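You operate a simulated robot arm through the tools that you are given. There is no shell and no other tool.

You are at the controls of a simulated robot arm. One attempt, no reset.

## Task
Put things in order on the long bench top. At the end: the blue cover stands where the grey ring stood; the green weight (marked "1 kg") from the long bench top stands where the purple block stood; the grey ring from the long bench top stands where the green weight stood; the purple block from the long bench top stands on top of the cream box; whatever was shut is shut again. Leave all else as you found it, and nothing knocked over.
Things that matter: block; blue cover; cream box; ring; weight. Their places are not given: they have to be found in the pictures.

The check looks at the end state, three seconds after you hand in, the way a careful person would. Anything else that was tipped, shoved, dropped, spilled or broken makes it a failure. Lids that push on must go on centred and level and be pressed home; caps that screw on are set level and turned clockwise until they are tight.

## Robot
A 6-joint arm with a two-finger parallel gripper, fixed in place. Base frame: the origin is on the floor under the middle of its stand, x ahead of it, y to its left, z up; the work surface is at about z = 860. Lengths are in mm, angles in degrees, forces in N, time in s.
With the tool pointing down near the work surface it reaches from about 260 to 680 mm from the base axis. Its first joint turns from -66.0 to 66.0 degrees. Payload 2.9 kg.
The TCP is the grasp point between the finger pads, 30 mm short of the fingertips. In the tool frame z runs along the fingers and y along their closing line. The gripper opens to 110 mm. The fingers are 20 mm wide and 10 mm thick; the gripper's body (48 by 112 mm) begins 55 mm behind the TCP.
Orientation is told as [roll, pitch, yaw] about the base's x, y, z axes, in that order, counted from this pose: with the fingers straight down and closing along the base's y, the tool's x points along the base's -x, its y along +y and its z along -z.

## Interface
- The arm moves only by the tool step_arm. Its arguments are lists of equal length, an entry for each row: "slide": the shift along the tool's x, y, z in units of 400 mm (1.0 is 400 mm), a list of three; "turn": the turn, a rotation vector about the tool's x, y, z in units of 60 degrees (1.0 is 60 degrees), a list of three; "fingers": the opening, from 0 (shut) to 1 (fully open). In form: {"slide": [[tx, ty, tz], ...], "turn": [[rx, ry, rz], ...], "fingers": [fingers, ...]}. A call has 1 to 20 rows; each row is the pose to reach, as a shift and turn from the pose commanded when the call began, along the tool's axes at that moment. A call with a number of a shift or a turn outside -1 to 1 is refused whole. Rows are played at 5 a second. More than 50 mm and 8.6 degrees between two rows, or a gripper value outside its range, and nothing of the call is played. Where a pose cannot be reached the arm comes as near as it can. A force on the tool above 40 N (or 10 N above the force at the start of the call, whichever is more), or a blocked arm, ends the call early, and 0.2 s more pass. The fingers move at their own pace (about 108 mm/s each) and stop on an object; they squeeze with about 25 N. The grip force told is the motor's: it shows also when the fingers shut on nothing. Time passes only in rows, and 0.2 s behind the last, so rows that repeat a pose let the fingers close. The reply holds the time, the measured pose of the TCP, the force on the tool along the base axes, the opening and the grip force, in the units named above and with some noise, with the torque about the TCP (base axes, N m) and any sound that the robot's microphone picked up.
- Cameras (640 x 400 px; columns grow to the right, rows downward): "scene" is fixed at [92.7, 449.2, 1385]; the picture's right is [-0.66, -0.76, 0.00], its down [-0.43, 0.37, -0.82] and it looks along [0.62, -0.54, -0.57] (base axes); focal length 371 px, centre (320, 200). "wrist" rides on the gripper at [72, 17, -103] in the tool frame; the picture's right is [-0.23, 0.97, 0.00], its down [-0.76, -0.18, -0.62] and it looks along [-0.61, -0.14, 0.78] (tool axes); focal length 222 px, centre (320, 200).
- capture(camera): a new picture of that camera. It takes no simulated time.
- point_at(camera, pixels): for up to 12 pixels [column, row] of the newest picture of that camera ("zoom" is the newest enlarged one), the place [x, y, z] in the base frame of the surface seen there, good to about 2 mm, but the place of the scene camera against the robot may be out by one fixed shift of up to 12 mm in any direction. It takes no simulated time.
- zoom(camera, box): a new picture of the part [left, top, right, bottom] of that camera's present view, enlarged. It takes no simulated time.
- job_done(): hands the job in; it is judged then, once.

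Leave the gripper open and the arm clear of the work at the hand-in unless told otherwise.

The tools are called after "Emit:" as a command line: name --argument value ..., lists and objects as JSON in quotes. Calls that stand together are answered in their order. step_arm: Moves the arm, as the interface text tells. Its arguments: {"type":"object","properties":{"slide":{"type":"array","items":{"type":"array","items":{"type":"number"}}},"turn":{"type":"array","items":{"type":"array","items":{"type":"number"}}},"fingers":{"type":"array","items":{"type":"number"}}},"required":["slide","turn","fingers"]} The other tools are called the same way: capture (camera) takes a picture; point_at (camera, pixels) gives the place of the surface under pixels of a picture; zoom (camera, box) takes an enlarged picture of a part of a camera's view; job_done () hands the job in.

At the start:

```text
time: 0.0
tool_pos: [409.9, 39.5, 1151.3]
orientation: [0.0, 0.1, 0.0]
wrist_force: [0.1, -0.2, -0.3]
ft_torque: [0.03, 0.02, -0.02]
opening: 109.9
grasp_force: 0.0
```

scene: 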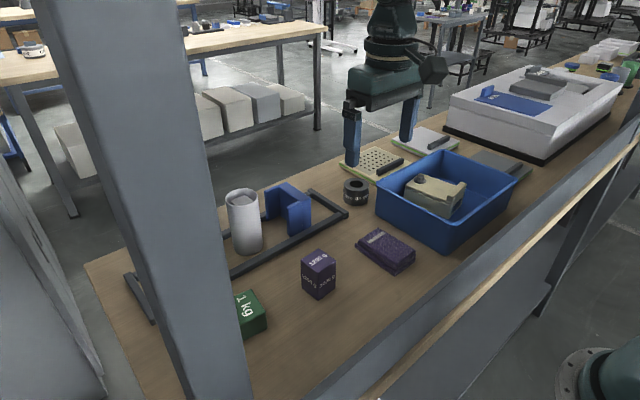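
wrist: 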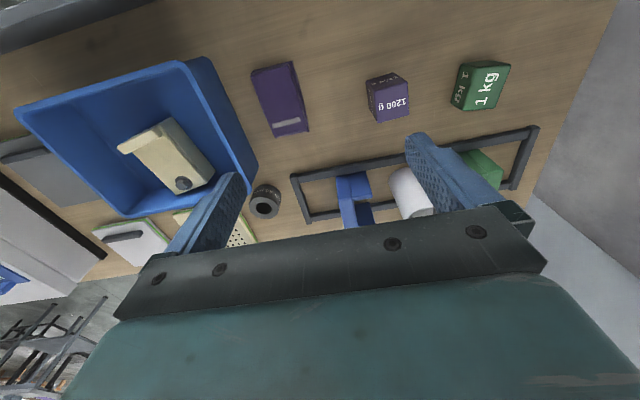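

I see a bench with a green "1 kg" weight, a purple "1200 g" block, a flat purple item, a blue tub with a cream thing in it, a dark ring, a white cylinder and a blue U-shaped thing. I will take zooms for a closer look before moving.

Emit:
zoom --camera "scene" --box '[200, 150, 440, 350]'

Emit:
zoom --camera "wrist" --box '[230, 40, 550, 240]'

Emit:
zoom --camera "scene" --box '[340, 60, 640, 260]'

Emit:
zoom --camera "wrist" --box '[0, 40, 320, 240]'

```text
2.00 times, centred on (320, 250) of scene
```

zoom: 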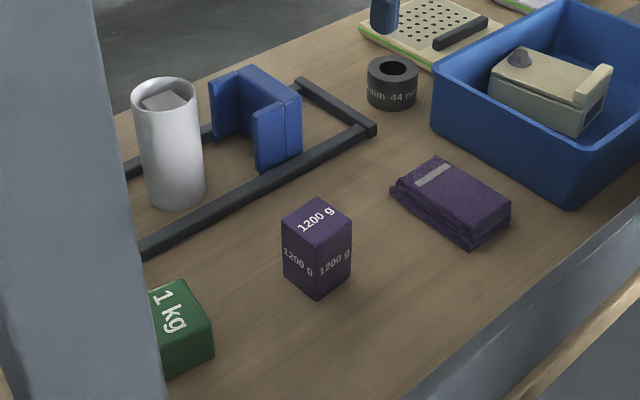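

```text
2.00 times, centred on (390, 140) of wrist
```

zoom: 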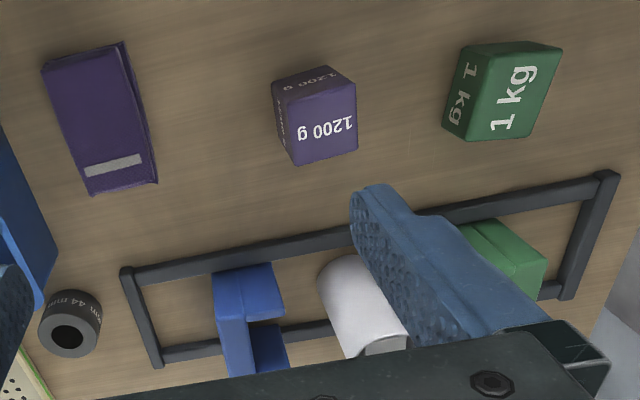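

```text
2.00 times, centred on (490, 160) of scene
```

zoom: 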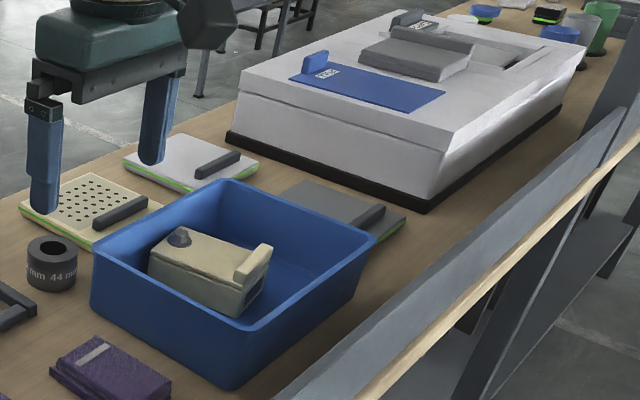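

```text
2.00 times, centred on (160, 140) of wrist
```

zoom: 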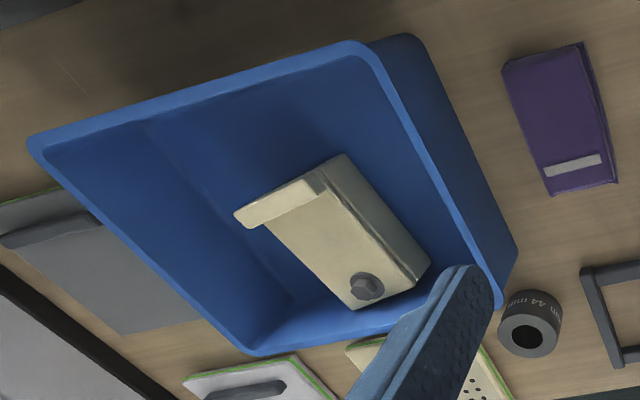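

I need to identify the "blue cover" and the "cream box". I'll zoom further on the white cabinet with the blue plate, the cream thing in the tub, the blue U-shape, and the plates.

Emit:
zoom --camera "scene" --box '[440, 60, 600, 160]'

Emit:
zoom --camera "scene" --box '[380, 150, 510, 240]'

Emit:
zoom --camera "scene" --box '[220, 160, 380, 260]'

Emit:
zoom --camera "scene" --box '[540, 20, 640, 90]'

Emit:
zoom --camera "scene" --box '[340, 110, 500, 210]'

Emit:
zoom --camera "scene" --box '[60, 200, 320, 400]'

```text
4.00 times, centred on (520, 110) of scene
```

zoom: 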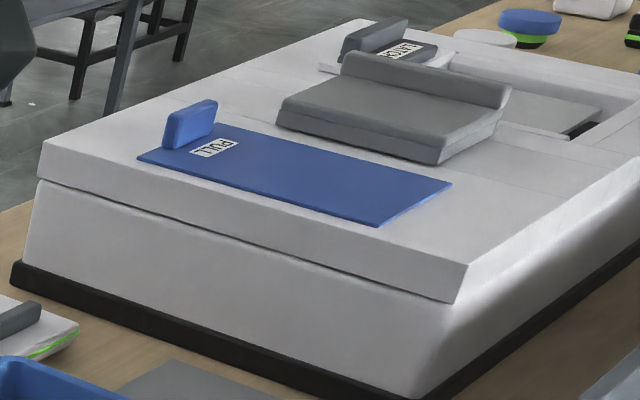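

```text
4.44 times, centred on (445, 195) of scene
```

zoom: 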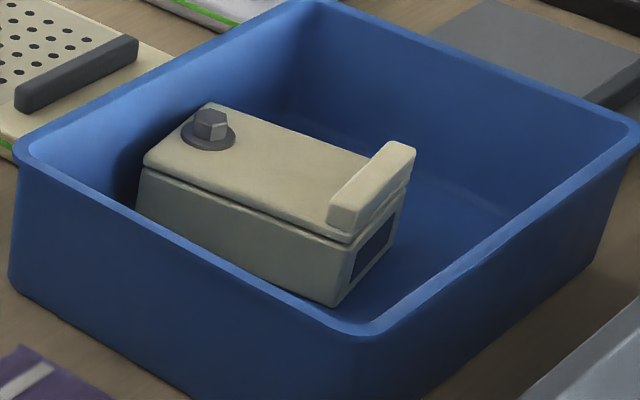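

```text
4.00 times, centred on (300, 210) of scene
```

zoom: 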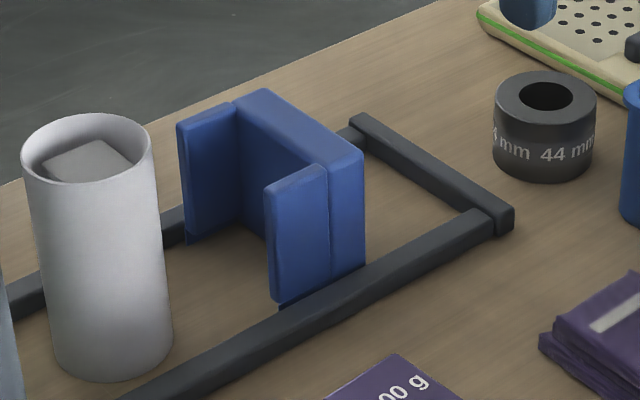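

```text
5.71 times, centred on (590, 55) of scene
```

zoom: 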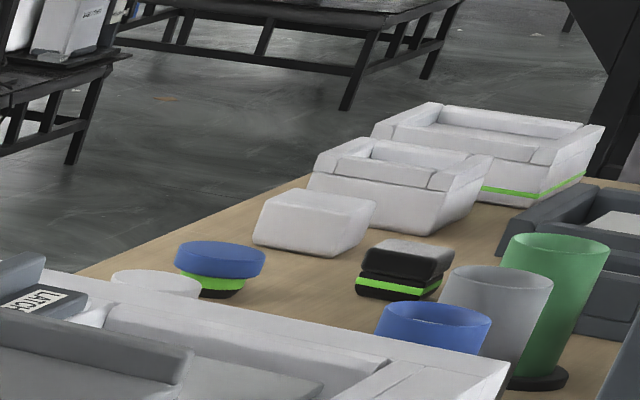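

```text
4.00 times, centred on (420, 160) of scene
```

zoom: 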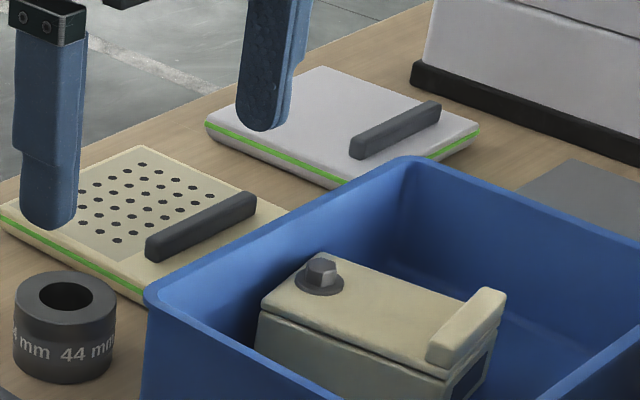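

```text
2.00 times, centred on (190, 300) of scene
```

zoom: 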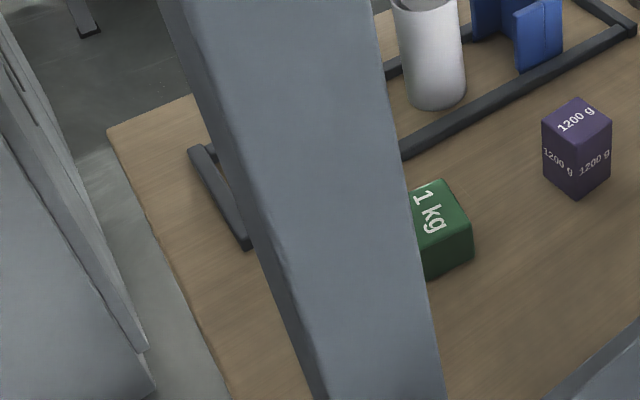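

Next I'll read coordinates of the main things from the scene camera and see how far the white cabinet is from the arm.

Emit:
capture --camera "scene"

Emit:
capture --camera "wrist"

Emit:
point_at --camera "scene" --pixels '[[318, 256], [252, 298], [355, 182], [386, 240], [425, 185], [456, 190], [290, 190], [242, 195], [500, 90], [560, 103], [545, 85], [487, 90]]'

Emit:
point_at --camera "wrist" --pixels '[[392, 105], [490, 85], [265, 203], [280, 97], [165, 145], [185, 184], [353, 180], [355, 205], [410, 185], [480, 165], [130, 235], [60, 170]]'

```text
taken
```

scene: 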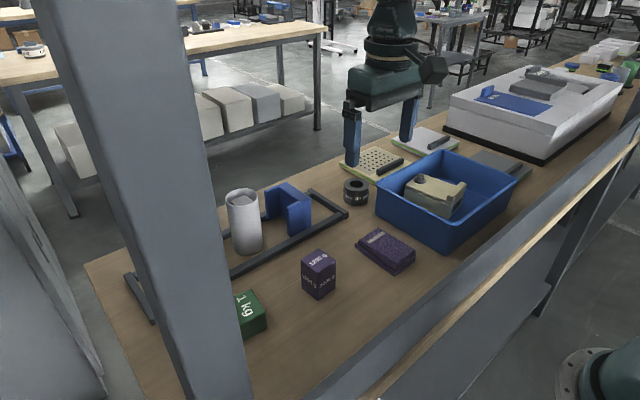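

```text
taken
```

wrist: 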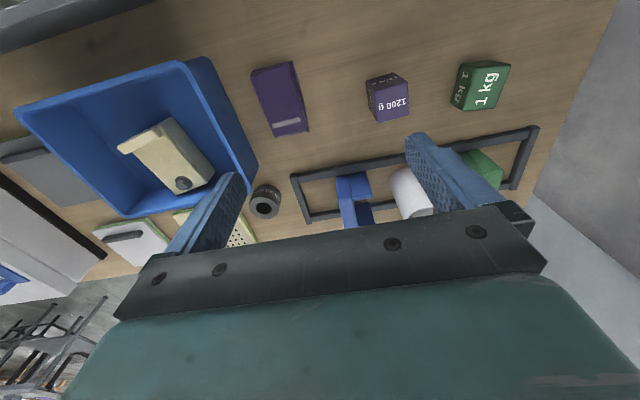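

```text
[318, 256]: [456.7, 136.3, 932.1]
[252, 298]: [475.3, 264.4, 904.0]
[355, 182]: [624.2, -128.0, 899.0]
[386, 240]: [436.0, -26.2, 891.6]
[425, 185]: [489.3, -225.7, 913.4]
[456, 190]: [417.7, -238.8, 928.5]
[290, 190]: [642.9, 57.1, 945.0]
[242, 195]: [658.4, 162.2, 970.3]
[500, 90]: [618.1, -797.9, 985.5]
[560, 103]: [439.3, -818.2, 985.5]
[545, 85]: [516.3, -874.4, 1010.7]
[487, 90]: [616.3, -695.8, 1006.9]
```

```text
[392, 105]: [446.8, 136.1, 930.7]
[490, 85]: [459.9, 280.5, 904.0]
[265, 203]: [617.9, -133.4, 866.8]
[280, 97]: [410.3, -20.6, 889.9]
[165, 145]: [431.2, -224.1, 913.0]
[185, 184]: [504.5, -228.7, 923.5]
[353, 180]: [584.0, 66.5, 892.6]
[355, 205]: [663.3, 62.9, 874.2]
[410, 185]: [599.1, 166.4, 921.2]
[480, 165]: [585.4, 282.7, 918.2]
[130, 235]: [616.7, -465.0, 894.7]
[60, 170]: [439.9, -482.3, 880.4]
```

The white cabinet (y about -700 to -880) is well out of reach, so the things to move must be on the near part. I'll zoom hard on the blue U-shape, the cream thing in the tub and the slabs.

Emit:
zoom --camera "scene" --box '[256, 172, 320, 240]'

Emit:
zoom --camera "scene" --box '[396, 164, 476, 224]'

Emit:
zoom --camera "wrist" --box '[300, 140, 400, 240]'

Emit:
zoom --camera "wrist" --box '[110, 110, 220, 200]'

Emit:
zoom --camera "wrist" --box '[450, 110, 560, 220]'

Emit:
zoom --camera "scene" --box '[344, 120, 464, 200]'

```text
5.88 times, centred on (288, 206) of scene
```

zoom: 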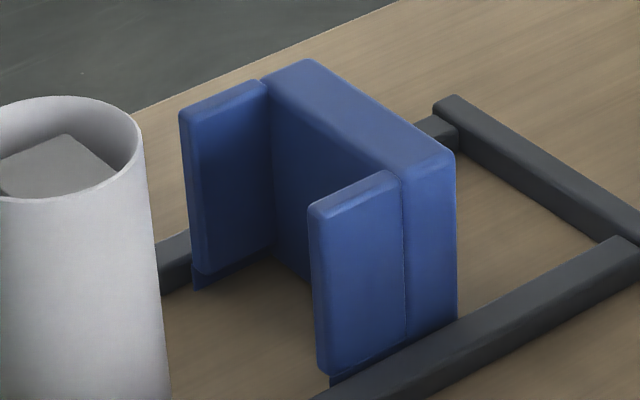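

```text
6.67 times, centred on (436, 194) of scene
```

zoom: 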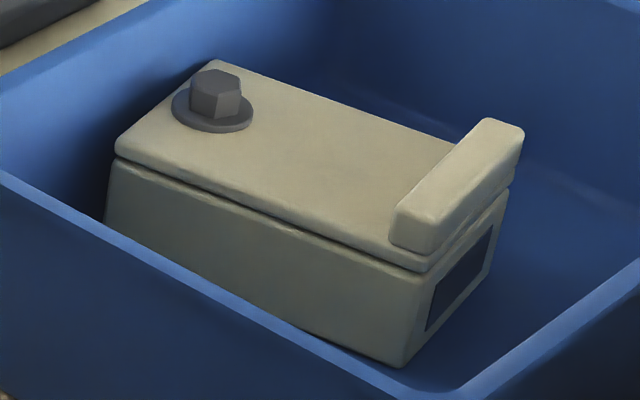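

```text
4.00 times, centred on (350, 190) of wrist
```

zoom: 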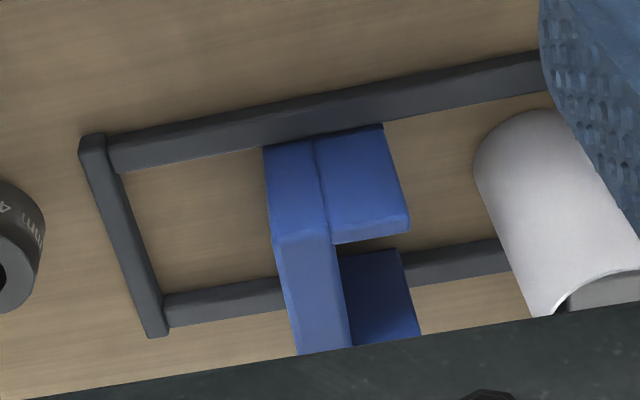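

```text
4.44 times, centred on (165, 155) of wrist
```

zoom: 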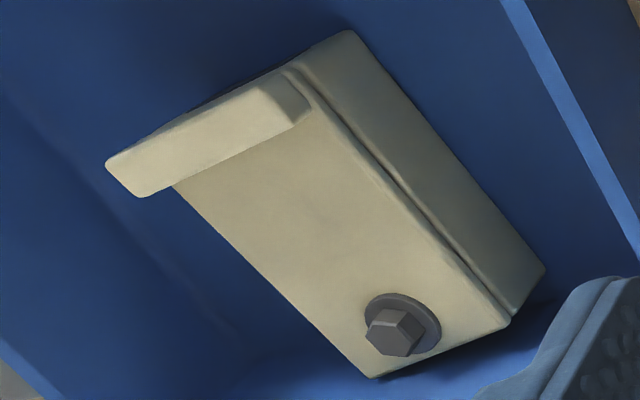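

```text
3.64 times, centred on (505, 165) of wrist
```

zoom: 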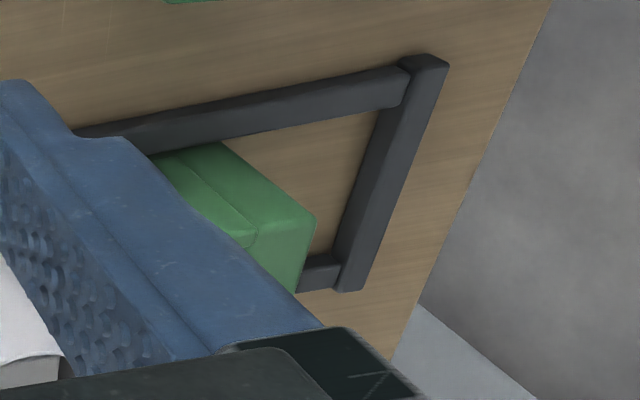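

```text
5.00 times, centred on (404, 160) of scene
```

zoom: 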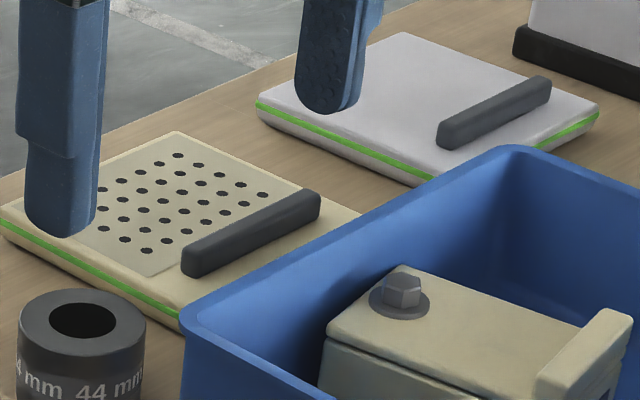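

The cream thing in the tub is a box with a lid that appears to pivot on a hex bolt, with a lip on the other end. Blue U-shape stands in a dark frame. I'll move the arm to look closer with the wrist camera, toward (500, 60, 1100), staying high.

Emit:
step_arm --slide '[[-0.075, 0.017, 0.042], [-0.15, 0.033, 0.083], [-0.225, 0.05, 0.125]]' --turn '[[0, 0, 0], [0, 0, 0], [0, 0, 0]]' --fingers '[1, 1, 1]'

Emit:
capture --camera "wrist"

Emit:
zoom --camera "wrist" --box '[240, 60, 440, 220]'

```text
time: 0.8
tool_pos: [501.0, 60.5, 1102.3]
orientation: [0.0, 0.0, -0.1]
wrist_force: [1.1, 0.8, 0.3]
ft_torque: [-0.02, 0.02, -0.01]
opening: 110.1
grasp_force: 0.1
```

```text
taken
```

wrist: 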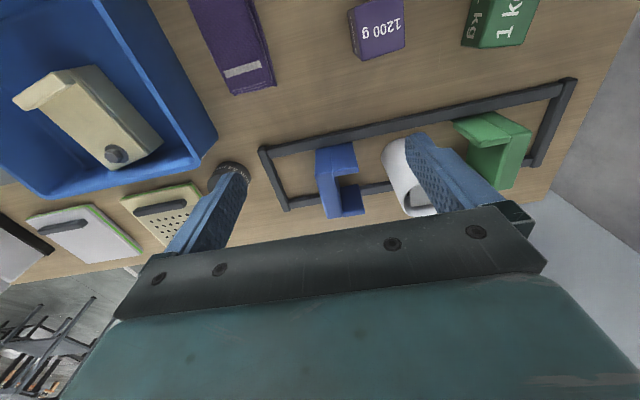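

```text
2.50 times, centred on (340, 140) of wrist
```

zoom: 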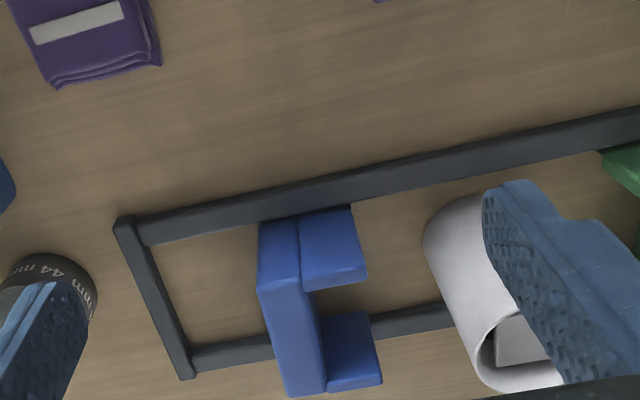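

The green thing in the frame also looks like a bracket shape. I'll look at it and the frame's left end from further left.

Emit:
step_arm --slide '[[0, 0.11, 0], [0, 0.22, 0], [0, 0.33, 0], [0, 0.44, 0]]' --turn '[[0, 0, 0], [0, 0, 0], [0, 0, 0], [0, 0, 0]]' --fingers '[1, 1, 1, 1]'

Emit:
capture --camera "wrist"

Emit:
zoom --camera "wrist" --box '[220, 40, 420, 220]'

```text
time: 1.8
tool_pos: [499.0, 236.7, 1102.4]
orientation: [0.1, 0.1, -0.2]
wrist_force: [-0.2, 0.2, 0.2]
ft_torque: [0.02, 0.0, -0.01]
opening: 109.6
grasp_force: 0.0
```

```text
taken
```

wrist: 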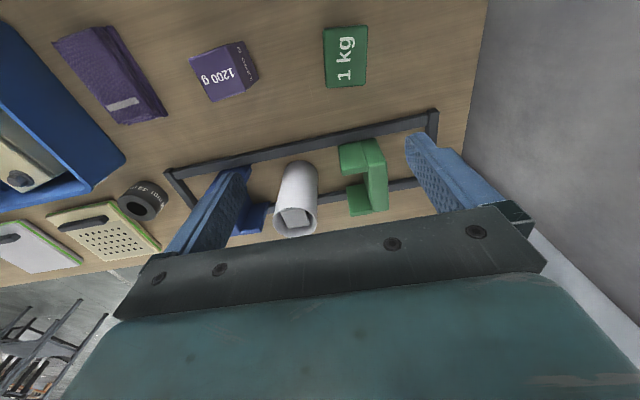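

```text
2.22 times, centred on (320, 130) of wrist
```

zoom: 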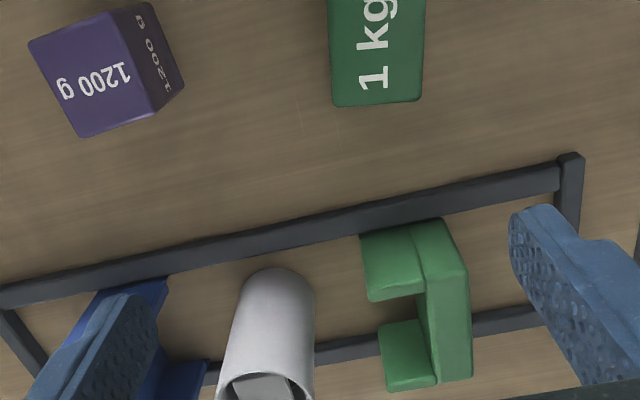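

Nothing new there: green and blue U-shapes face a white cup holding a grey lump. Now I'll travel to the other side, high up, to look into the tub at the cream box's dark window from the base side.

Emit:
step_arm --slide '[[0.035, -0.11, 0], [0.07, -0.22, 0], [0.105, -0.33, 0], [0.14, -0.44, 0], [0.175, -0.55, 0], [0.21, -0.66, 0], [0.245, -0.77, 0], [0.28, -0.88, 0], [0.315, -0.99, 0.0]]' --turn '[[0, 0, 0], [0, 0, 0], [0, 0, 0], [0, 0, 0], [0, 0, 0], [0, 0, 0], [0, 0, 0], [0, 0, 0], [0, 0, 0]]' --fingers '[1, 1, 1, 1, 1, 1, 1, 1, 1]'

Emit:
capture --camera "wrist"

Emit:
capture --camera "scene"

```text
time: 3.8
tool_pos: [373.2, -158.2, 1100.9]
orientation: [0.1, 0.0, 0.1]
wrist_force: [-0.1, -0.8, 0.4]
ft_torque: [0.01, 0.0, 0.0]
opening: 109.8
grasp_force: 0.0
```

```text
taken
```

wrist: 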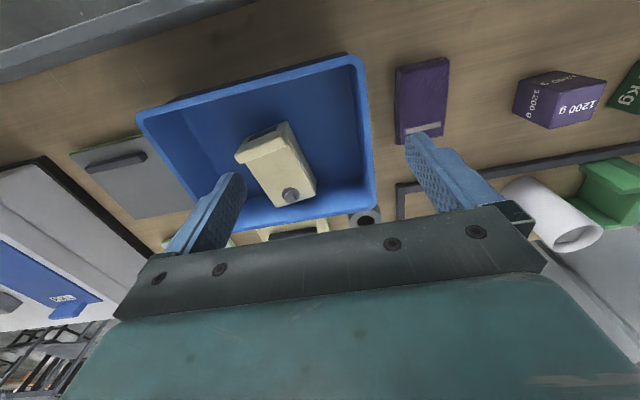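

```text
taken
```

scene: 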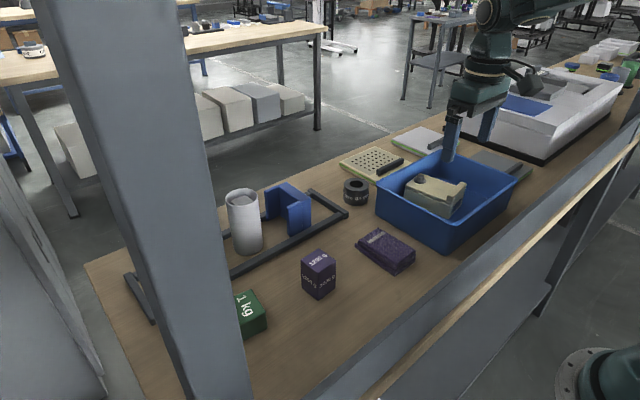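

The cream box shows at about (278,165) in the wrist picture. I'll zoom in on it and on the tub.

Emit:
zoom --camera "wrist" --box '[220, 110, 340, 215]'

Emit:
zoom --camera "wrist" --box '[120, 40, 400, 240]'

Emit:
point_at --camera "wrist" --pixels '[[240, 157], [285, 125], [291, 195], [315, 190], [275, 170], [350, 62], [370, 205], [250, 220], [140, 120], [180, 140], [200, 100], [340, 110]]'

```text
3.81 times, centred on (280, 162) of wrist
```

zoom: 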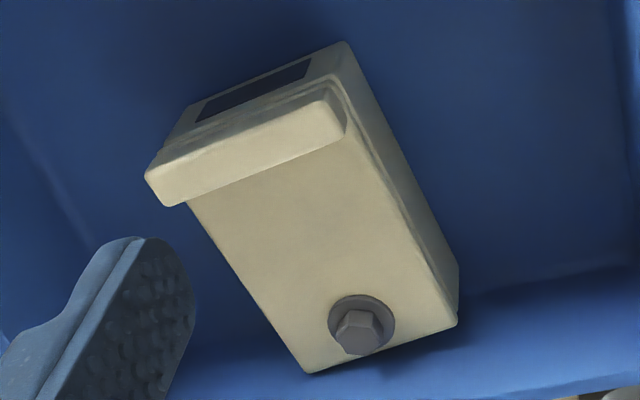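

```text
2.00 times, centred on (260, 140) of wrist
```

zoom: 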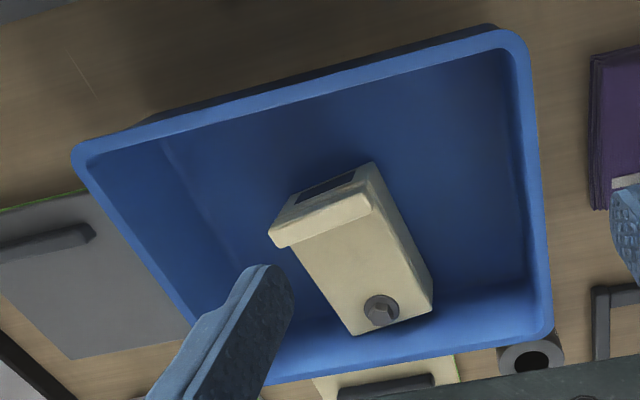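

```text
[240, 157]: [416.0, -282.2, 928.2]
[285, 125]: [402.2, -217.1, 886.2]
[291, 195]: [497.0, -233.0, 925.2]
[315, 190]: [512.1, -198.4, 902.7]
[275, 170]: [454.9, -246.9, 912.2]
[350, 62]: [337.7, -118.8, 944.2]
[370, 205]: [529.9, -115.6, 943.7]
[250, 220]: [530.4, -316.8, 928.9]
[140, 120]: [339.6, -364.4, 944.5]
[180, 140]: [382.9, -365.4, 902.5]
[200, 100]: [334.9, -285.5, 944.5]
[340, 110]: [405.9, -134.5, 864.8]
```

The cream box: lid top z≈912, lip 928, bolt 925, tub rim 944. Before deciding, I'll look closer at the three slabs behind the tub (cream with holes, white, grey). Moving to about (500,-300,1100).

Emit:
step_arm --slide '[[-0.1, -0.075, 0], [-0.2, -0.15, 0], [-0.3, -0.23, 0], [-0.32, -0.33, 0]]' --turn '[[0, 0, 0], [0, 0, 0], [0, 0, 0], [0, 0, 0]]' --fingers '[1, 1, 1, 1]'

Emit:
capture --camera "wrist"

Emit:
zoom --camera "wrist" --box '[130, 80, 450, 260]'

```text
refused: row 3 steps farther than a row can; nothing moved
```

```text
taken
```

wrist: 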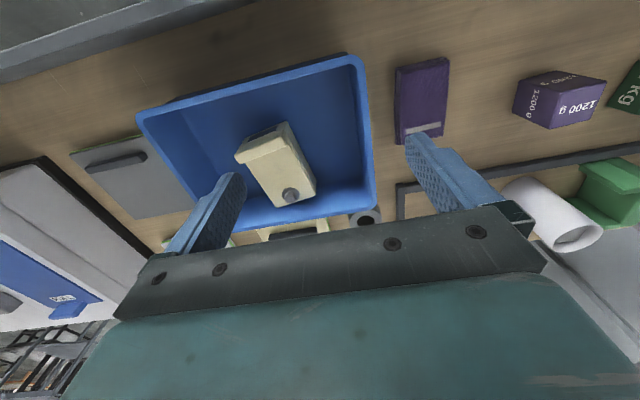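

```text
2.00 times, centred on (290, 170) of wrist
```

zoom: 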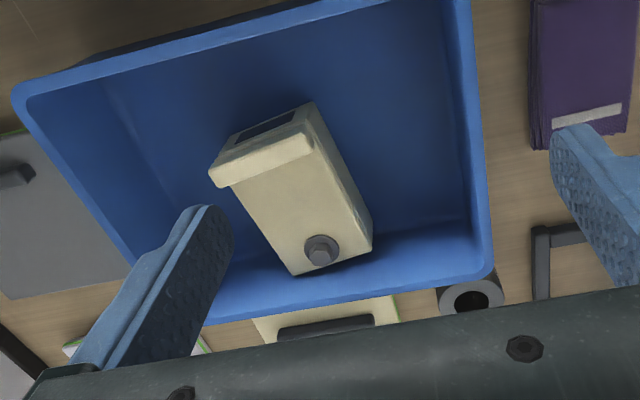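

One row was a hair over 50 mm, so nothing moved. I'll send it again with smaller steps.

Emit:
step_arm --slide '[[-0.08, -0.07, 0], [-0.16, -0.14, 0], [-0.24, -0.21, 0], [-0.3, -0.28, 0], [-0.32, -0.36, 0]]' --turn '[[0, 0, 0], [0, 0, 0], [0, 0, 0], [0, 0, 0], [0, 0, 0]]' --fingers '[1, 1, 1, 1, 1]'

Emit:
capture --camera "wrist"

Emit:
zoom --camera "wrist" --box '[130, 60, 450, 240]'

```text
time: 5.0
tool_pos: [502.8, -302.9, 1101.0]
orientation: [0.0, 0.0, 0.0]
wrist_force: [0.6, 0.2, 0.1]
ft_torque: [0.02, 0.0, 0.01]
opening: 109.9
grasp_force: 0.1
```

```text
taken
```

wrist: 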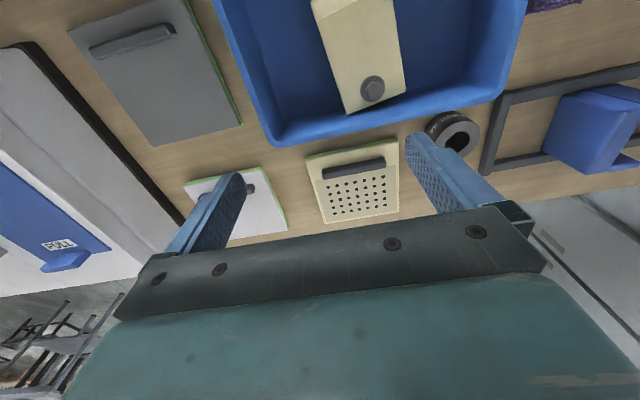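

```text
2.00 times, centred on (290, 150) of wrist
```

zoom: 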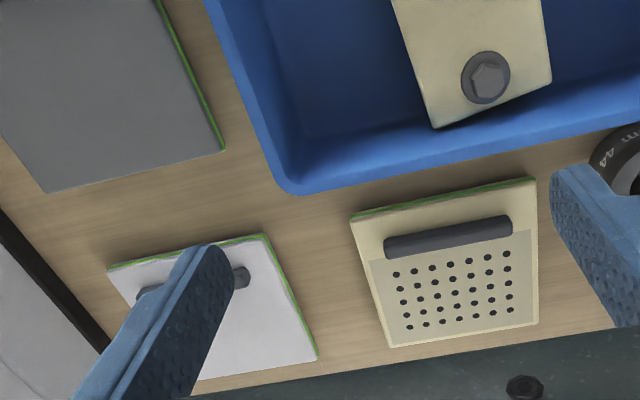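

The slabs are just thin plates with handles. The cream box in the tub has a pivoting lid, and the blue cover, which isn't listed as being on the bench top, may be inside it. I'll get a near-vertical view of the cream box from about (470,-243,1070).

Emit:
step_arm --slide '[[0.04, 0.08, 0.04], [0.08, 0.15, 0.08]]' --turn '[[0, 0, 0], [0, 0, 0]]' --fingers '[1, 1]'

Emit:
capture --camera "wrist"

Emit:
zoom --camera "wrist" --box '[220, 20, 420, 180]'

```text
time: 5.6
tool_pos: [470.2, -242.3, 1069.3]
orientation: [0.1, 0.0, 0.0]
wrist_force: [0.6, 0.4, 0.1]
ft_torque: [0.0, 0.03, 0.01]
opening: 109.8
grasp_force: 0.1
```

```text
taken
```

wrist: 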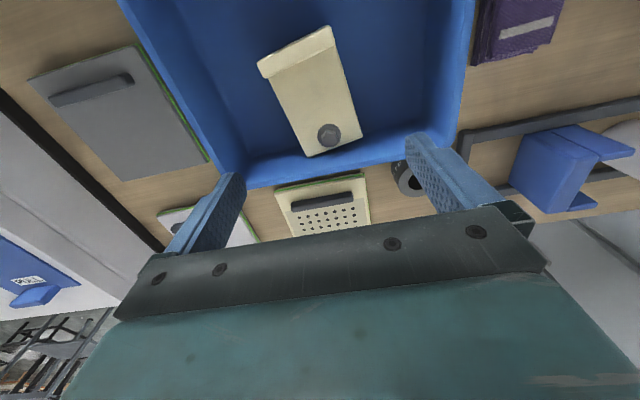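

```text
2.50 times, centred on (320, 100) of wrist
```

zoom: 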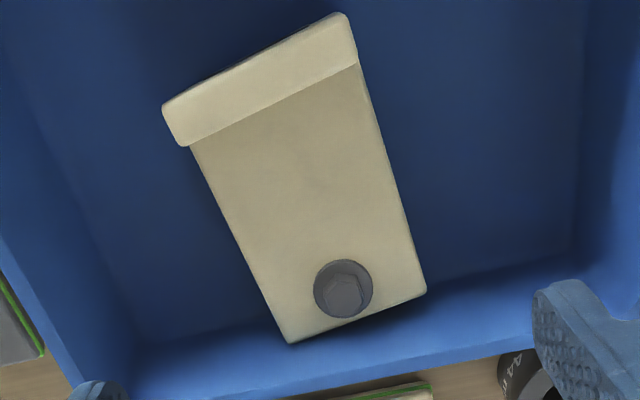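

Nice near-top view. I'll read corner points: lip corners (165,105), (345,15), (358,63), (190,147); lid end corners (426,290), (290,342); bolt (343,290).

Emit:
point_at --camera "zoom" --pixels '[[170, 112], [338, 20], [352, 62], [192, 142], [420, 286], [292, 338], [343, 287], [330, 262], [368, 300], [260, 120], [215, 180], [370, 120]]'

Emit:
point_at --camera "wrist" --pixels '[[300, 80], [320, 110], [200, 60], [400, 60], [230, 150], [420, 140], [455, 80], [130, 10], [225, 170], [300, 160]]'

```text
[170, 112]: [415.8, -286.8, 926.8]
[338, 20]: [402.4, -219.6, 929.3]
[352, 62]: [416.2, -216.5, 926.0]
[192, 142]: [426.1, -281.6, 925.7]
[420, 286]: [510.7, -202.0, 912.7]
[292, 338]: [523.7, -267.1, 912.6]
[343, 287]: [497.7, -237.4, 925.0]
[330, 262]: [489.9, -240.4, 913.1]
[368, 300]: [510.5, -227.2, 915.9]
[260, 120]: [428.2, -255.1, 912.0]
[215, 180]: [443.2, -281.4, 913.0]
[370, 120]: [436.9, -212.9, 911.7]
```

```text
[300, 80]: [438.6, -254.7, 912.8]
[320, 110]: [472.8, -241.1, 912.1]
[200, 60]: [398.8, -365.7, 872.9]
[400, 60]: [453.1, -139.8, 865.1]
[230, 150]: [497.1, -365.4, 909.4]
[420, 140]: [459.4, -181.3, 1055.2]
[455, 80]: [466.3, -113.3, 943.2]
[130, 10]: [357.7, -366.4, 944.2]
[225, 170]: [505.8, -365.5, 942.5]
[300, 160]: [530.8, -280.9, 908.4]
```

The lid is about 112 × 66 mm, bolt at about (499,-234), lip at x≈402–426. Before touching it, I'll examine the blue U-shape (scene pixels ~256–320, 180–240) at higher magnification, plus the green one and the cup from this wrist view.

Emit:
zoom --camera "scene" --box '[262, 180, 314, 214]'

Emit:
zoom --camera "scene" --box '[262, 208, 314, 242]'

Emit:
zoom --camera "wrist" --box '[490, 110, 640, 230]'

```text
11.76 times, centred on (288, 197) of scene
```

zoom: 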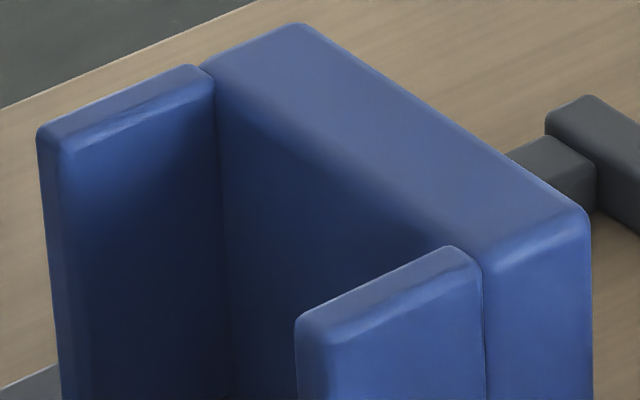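

```text
11.76 times, centred on (288, 225) of scene
```

zoom: 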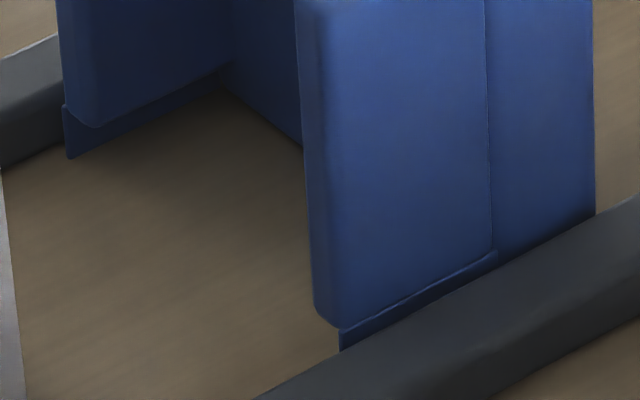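

```text
3.33 times, centred on (565, 170) of wrist
```

zoom: 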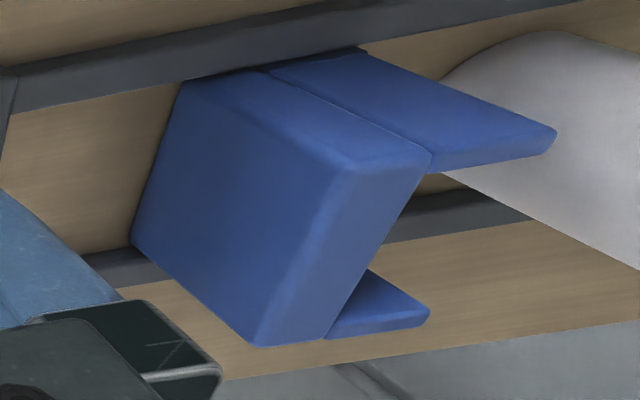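

The blue U is a solid channel shape. The cream box's pivoting lid is the one reachable "shut" thing, so I'll gently swing its lid to look inside. First: close the fingers, go above the spot just beside the lip's -y end, (423,-309.5), yaw aligned with the lid (about 11°).

Emit:
step_arm --slide '[[0.059, -0.084, 0], [0.118, -0.168, 0], [0.118, -0.168, 0], [0.118, -0.168, 0]]' --turn '[[0, 0, -0.094], [0, 0, -0.187], [0, 0, -0.187], [0, 0, -0.187]]' --fingers '[0, 0, 0, 0]'

Emit:
capture --camera "wrist"

```text
time: 6.6
tool_pos: [423.2, -310.8, 1067.6]
orientation: [0.1, -0.1, 11.3]
wrist_force: [0.3, -0.4, 0.2]
ft_torque: [0.01, 0.0, -0.04]
opening: 0.0
grasp_force: 24.5
```

```text
taken
```

wrist: 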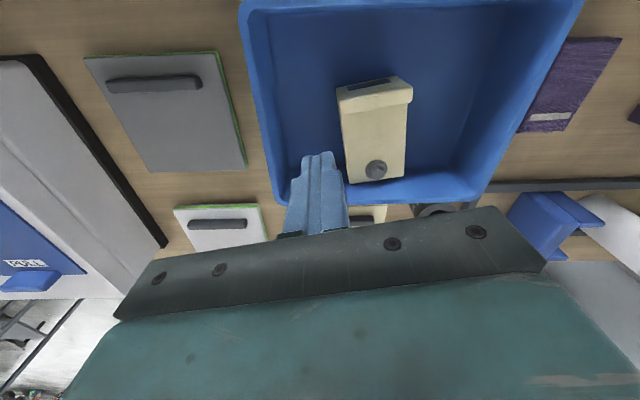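

Pose is (423,-311,1068), yaw 11.3°. Now straight down about 121 mm so the fingertips are at z≈917, beside the lip's side face.

Emit:
step_arm --slide '[[0, 0, 0.1], [0, 0, 0.2], [0, 0, 0.28], [0, 0, 0.303]]' --turn '[[0, 0, 0], [0, 0, 0], [0, 0, 0], [0, 0, 0]]' --fingers '[0, 0, 0, 0]'

Emit:
capture --camera "wrist"

Emit:
zoom --camera "scene" --box '[370, 130, 530, 250]'

```text
time: 7.6
tool_pos: [423.1, -310.4, 947.5]
orientation: [0.0, 0.0, 11.2]
wrist_force: [0.8, 0.1, 0.0]
ft_torque: [0.0, 0.02, 0.02]
opening: 0.1
grasp_force: 25.5
```

```text
taken
```

wrist: 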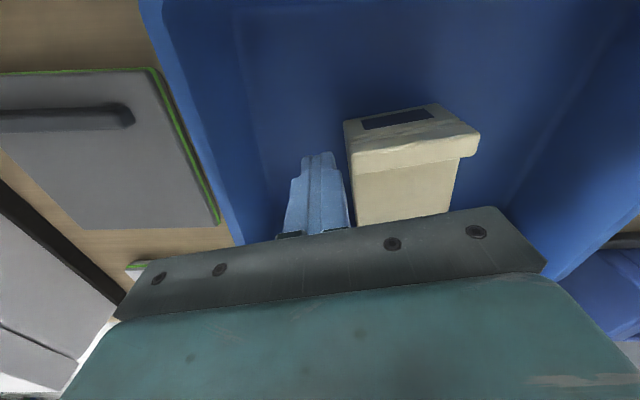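

```text
3.33 times, centred on (450, 190) of scene
```

zoom: 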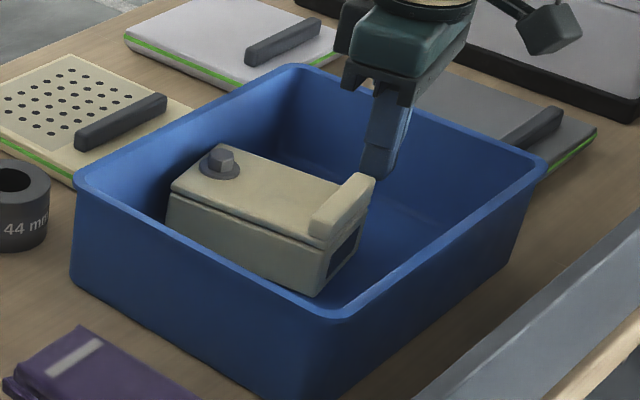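

Now I push slowly along tool +y (toward the lip) 22 mm in small steps; contact is expected at about 15 mm, and the lid should start to swing.

Emit:
step_arm --slide '[[0, 0.02, 0], [0, 0.03, 0], [0, 0.035, 0], [0, 0.04, 0], [0, 0.045, 0], [0, 0.05, 0], [0, 0.055, 0]]' --turn '[[0, 0, 0], [0, 0, 0], [0, 0, 0], [0, 0, 0], [0, 0, 0], [0, 0, 0], [0, 0, 0.03]]' --fingers '[0, 0, 0, 0, 0, 0, 0]'

Emit:
capture --camera "wrist"

Emit:
zoom --camera "scene" --box '[370, 130, 530, 250]'

```text
time: 9.2
tool_pos: [418.5, -288.9, 948.5]
orientation: [0.0, 0.0, 9.4]
wrist_force: [0.7, -1.0, 1.4]
ft_torque: [-0.03, 0.0, -0.02]
opening: 0.1
grasp_force: 25.0
```

```text
taken
```

wrist: 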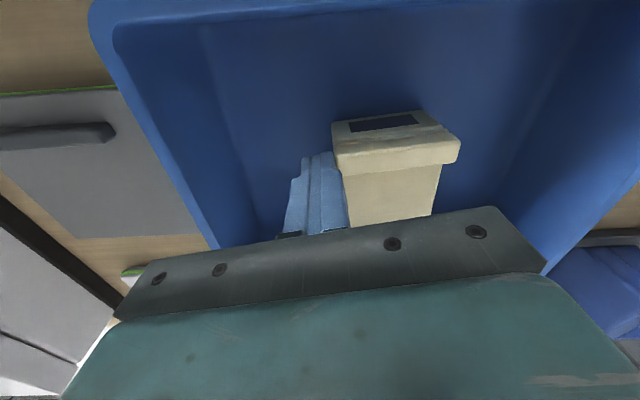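

```text
3.33 times, centred on (450, 190) of scene
```

zoom: 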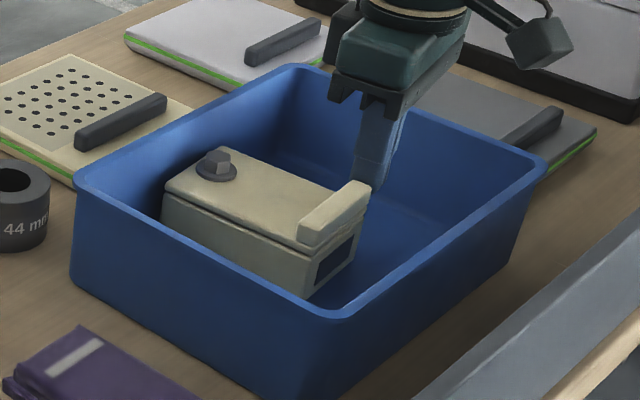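

The force is only about 1–2 N, yet the whole box appears to have shifted slightly instead of the lid swinging. I'll stop pushing, back away, rise and re-measure.

Emit:
step_arm --slide '[[0, -0.05, 0], [0, -0.05, -0.1], [0, -0.05, -0.2], [0, -0.05, -0.3]]' --turn '[[0, 0, 0], [0, 0, 0], [0, 0, 0], [0, 0, 0]]' --fingers '[0, 0, 0, 0]'

Emit:
capture --camera "wrist"

Emit:
zoom --camera "scene" --box '[396, 164, 476, 224]'

Emit:
zoom --camera "wrist" --box '[300, 40, 460, 200]'

```text
time: 10.2
tool_pos: [421.8, -308.4, 1068.7]
orientation: [0.2, 0.0, 9.4]
wrist_force: [-0.6, 0.2, -1.6]
ft_torque: [-0.02, -0.03, -0.02]
opening: 0.0
grasp_force: 25.2
```

```text
taken
```

wrist: 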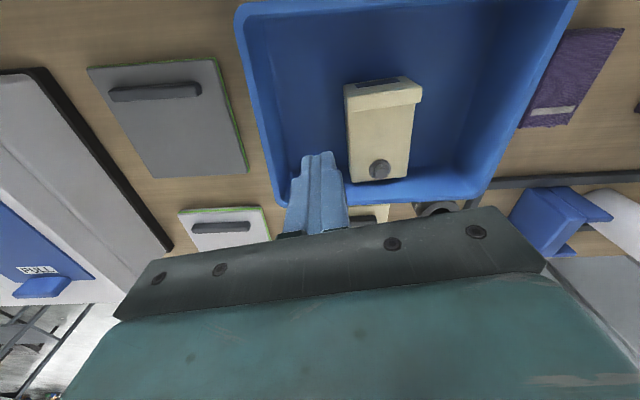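

```text
6.67 times, centred on (436, 194) of scene
```

zoom: 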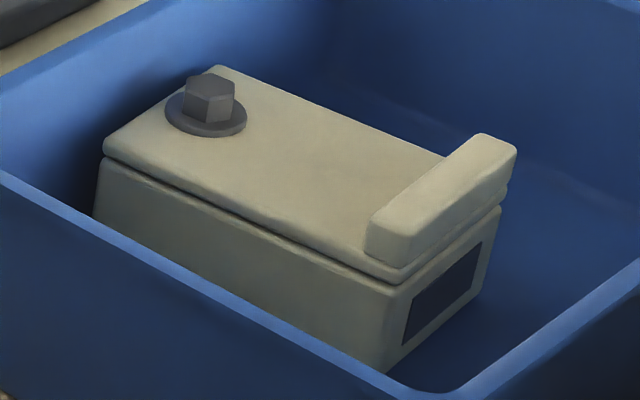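

```text
2.50 times, centred on (380, 120) of wrist
```

zoom: 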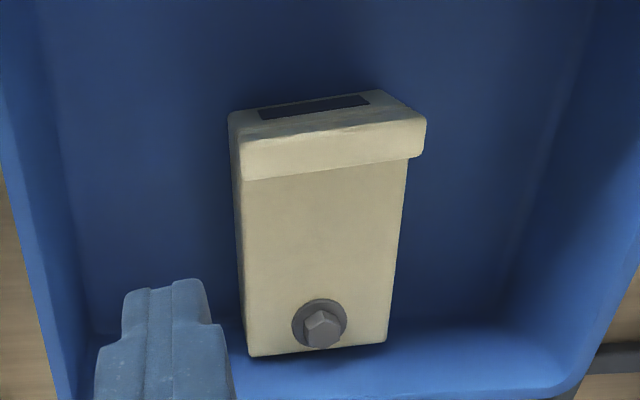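

The box moved as a unit (slid/rotated about 5°); the lid didn't swing under ~1 N. I'll have to put that right. Let me read its present corners from the zoom: lip corners (228,120),(425,122), lid end corners (250,355),(387,342), bolt (322,325).

Emit:
point_at --camera "zoom" --pixels '[[236, 142], [422, 124], [418, 152], [246, 176], [252, 350], [383, 338], [322, 322], [308, 345], [340, 312], [404, 180], [320, 240], [250, 300]]'

Emit:
zoom --camera "wrist" --box '[335, 65, 435, 125]'

Emit:
zoom --camera "scene" --box '[430, 180, 470, 220]'

```text
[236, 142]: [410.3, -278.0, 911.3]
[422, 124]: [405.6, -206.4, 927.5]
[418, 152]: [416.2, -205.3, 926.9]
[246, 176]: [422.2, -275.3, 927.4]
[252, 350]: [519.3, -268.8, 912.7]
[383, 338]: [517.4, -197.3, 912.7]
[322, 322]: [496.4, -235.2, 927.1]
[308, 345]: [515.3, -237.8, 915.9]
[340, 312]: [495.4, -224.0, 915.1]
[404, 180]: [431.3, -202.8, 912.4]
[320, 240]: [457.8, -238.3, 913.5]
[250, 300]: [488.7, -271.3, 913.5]
```

```text
6.40 times, centred on (385, 95) of wrist
```

zoom: 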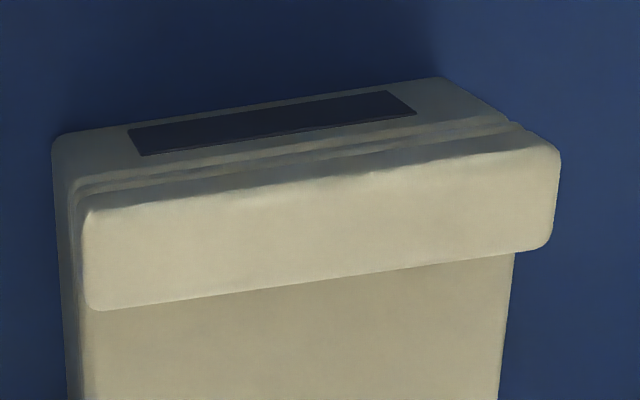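

```text
10.00 times, centred on (450, 200) of scene
```

zoom: 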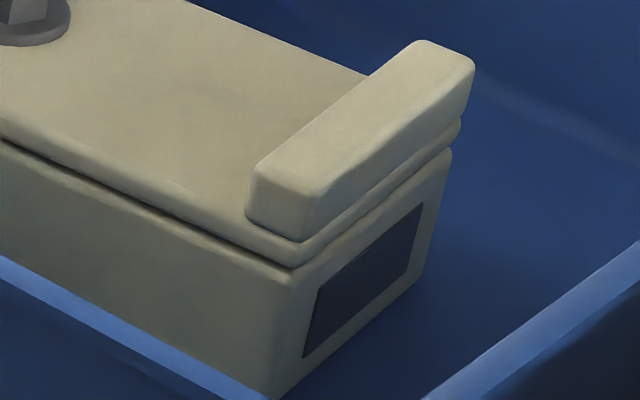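

I want to see whether the lid turned at all relative to the body. I'll read points along the lid's side edge and the body's side just under the seam in the scene zoom.

Emit:
zoom --camera "scene" --box '[400, 170, 464, 222]'

Emit:
point_at --camera "zoom" --pixels '[[100, 170], [220, 222], [340, 273], [420, 305], [100, 205], [200, 250], [300, 295], [400, 340], [100, 250], [380, 370], [450, 330], [540, 255]]'

```text
7.69 times, centred on (432, 196) of scene
```

zoom: 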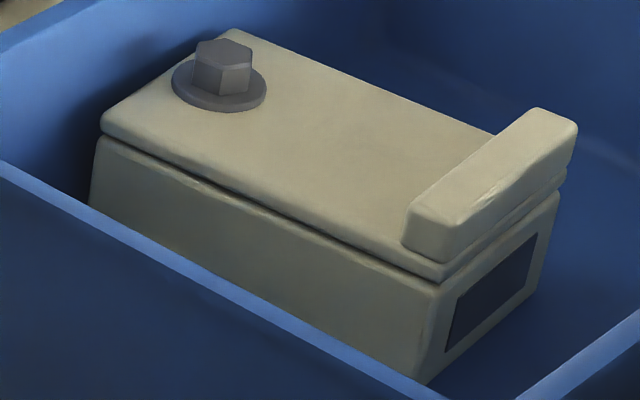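

```text
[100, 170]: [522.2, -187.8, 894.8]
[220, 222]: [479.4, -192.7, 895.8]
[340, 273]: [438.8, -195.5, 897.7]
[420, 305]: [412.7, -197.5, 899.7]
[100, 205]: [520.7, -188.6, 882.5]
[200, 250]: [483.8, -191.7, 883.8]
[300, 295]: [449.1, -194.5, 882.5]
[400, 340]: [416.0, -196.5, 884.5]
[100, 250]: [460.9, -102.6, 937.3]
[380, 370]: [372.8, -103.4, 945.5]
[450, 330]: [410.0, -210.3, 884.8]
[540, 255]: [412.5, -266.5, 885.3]
```

Lid and body turned together (both now ~4° instead of 11°), so the box is light and slides. Before trying more force on it, I'll look closely at the blue U-shape from nearby: moving to about (560,20,1010) with the fingers opened once up high.

Emit:
step_arm --slide '[[-0.053, 0.084, 0], [-0.105, 0.167, 0], [-0.158, 0.251, 0], [-0.21, 0.335, 0], [-0.263, 0.418, 0], [-0.316, 0.502, 0], [-0.369, 0.586, 0.0], [-0.421, 0.669, 0.0], [-0.474, 0.753, 0.07], [-0.474, 0.753, 0.147]]' --turn '[[0, 0, 0.05], [0, 0, 0.1], [0, 0, 0.157], [0, 0, 0.157], [0, 0, 0.157], [0, 0, 0.157], [0, 0, 0.157], [0, 0, 0.157], [0, 0, 0.157], [0, 0, 0.157]]' --fingers '[0, 0, 0, 1, 1, 1, 1, 1, 1, 1]'

Emit:
capture --camera "wrist"

Emit:
zoom --camera "wrist" --box '[270, 60, 430, 220]'

```text
time: 12.4
tool_pos: [561.1, 20.7, 1009.7]
orientation: [0.0, 0.0, -0.1]
wrist_force: [0.9, 0.6, -0.2]
ft_torque: [0.01, -0.01, 0.04]
opening: 110.1
grasp_force: 0.0
```

```text
taken
```

wrist: 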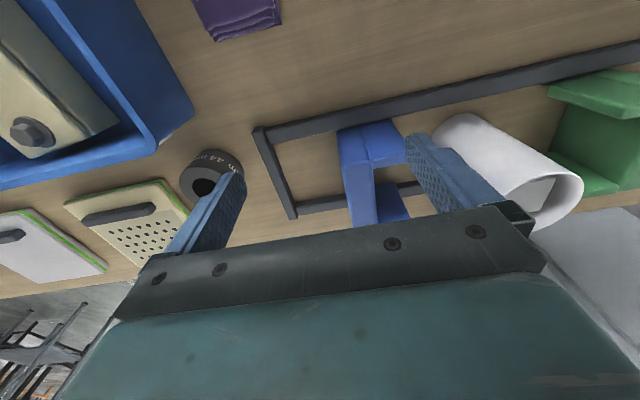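

```text
2.50 times, centred on (350, 140) of wrist
```

zoom: 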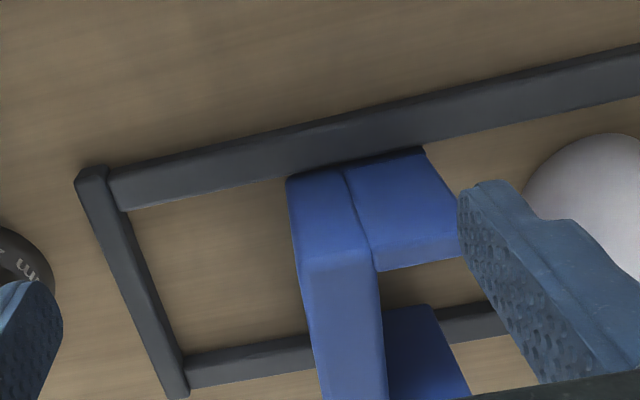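

I'll read the geometry of the blue U here from the zoom: spine top, wings, and the near face.

Emit:
point_at --camera "zoom" --pixels '[[300, 190], [335, 180], [360, 170], [420, 155], [305, 260], [365, 250], [385, 265], [455, 250], [320, 330], [375, 330], [400, 330], [430, 330]]'

Emit:
point_at --camera "wrist" --pixels '[[205, 187], [192, 172], [232, 155], [262, 135], [290, 210], [600, 60], [455, 130], [560, 185], [540, 195], [385, 205], [560, 90], [610, 100]]'

```text
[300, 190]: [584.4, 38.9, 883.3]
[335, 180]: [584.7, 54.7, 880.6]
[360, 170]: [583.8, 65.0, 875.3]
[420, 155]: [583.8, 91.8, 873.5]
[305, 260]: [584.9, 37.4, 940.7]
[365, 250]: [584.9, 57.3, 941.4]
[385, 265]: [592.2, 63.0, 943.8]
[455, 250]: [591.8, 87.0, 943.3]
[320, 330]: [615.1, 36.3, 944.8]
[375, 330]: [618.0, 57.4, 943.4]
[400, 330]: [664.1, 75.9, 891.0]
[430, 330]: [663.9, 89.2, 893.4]
```

```text
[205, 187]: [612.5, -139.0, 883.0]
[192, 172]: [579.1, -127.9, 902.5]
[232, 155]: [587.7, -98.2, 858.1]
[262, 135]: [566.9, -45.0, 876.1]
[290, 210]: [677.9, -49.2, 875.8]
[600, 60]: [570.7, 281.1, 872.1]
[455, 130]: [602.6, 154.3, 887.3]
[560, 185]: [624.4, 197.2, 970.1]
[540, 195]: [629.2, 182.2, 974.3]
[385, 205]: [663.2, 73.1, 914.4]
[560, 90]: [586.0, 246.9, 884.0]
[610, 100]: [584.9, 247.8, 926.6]
```

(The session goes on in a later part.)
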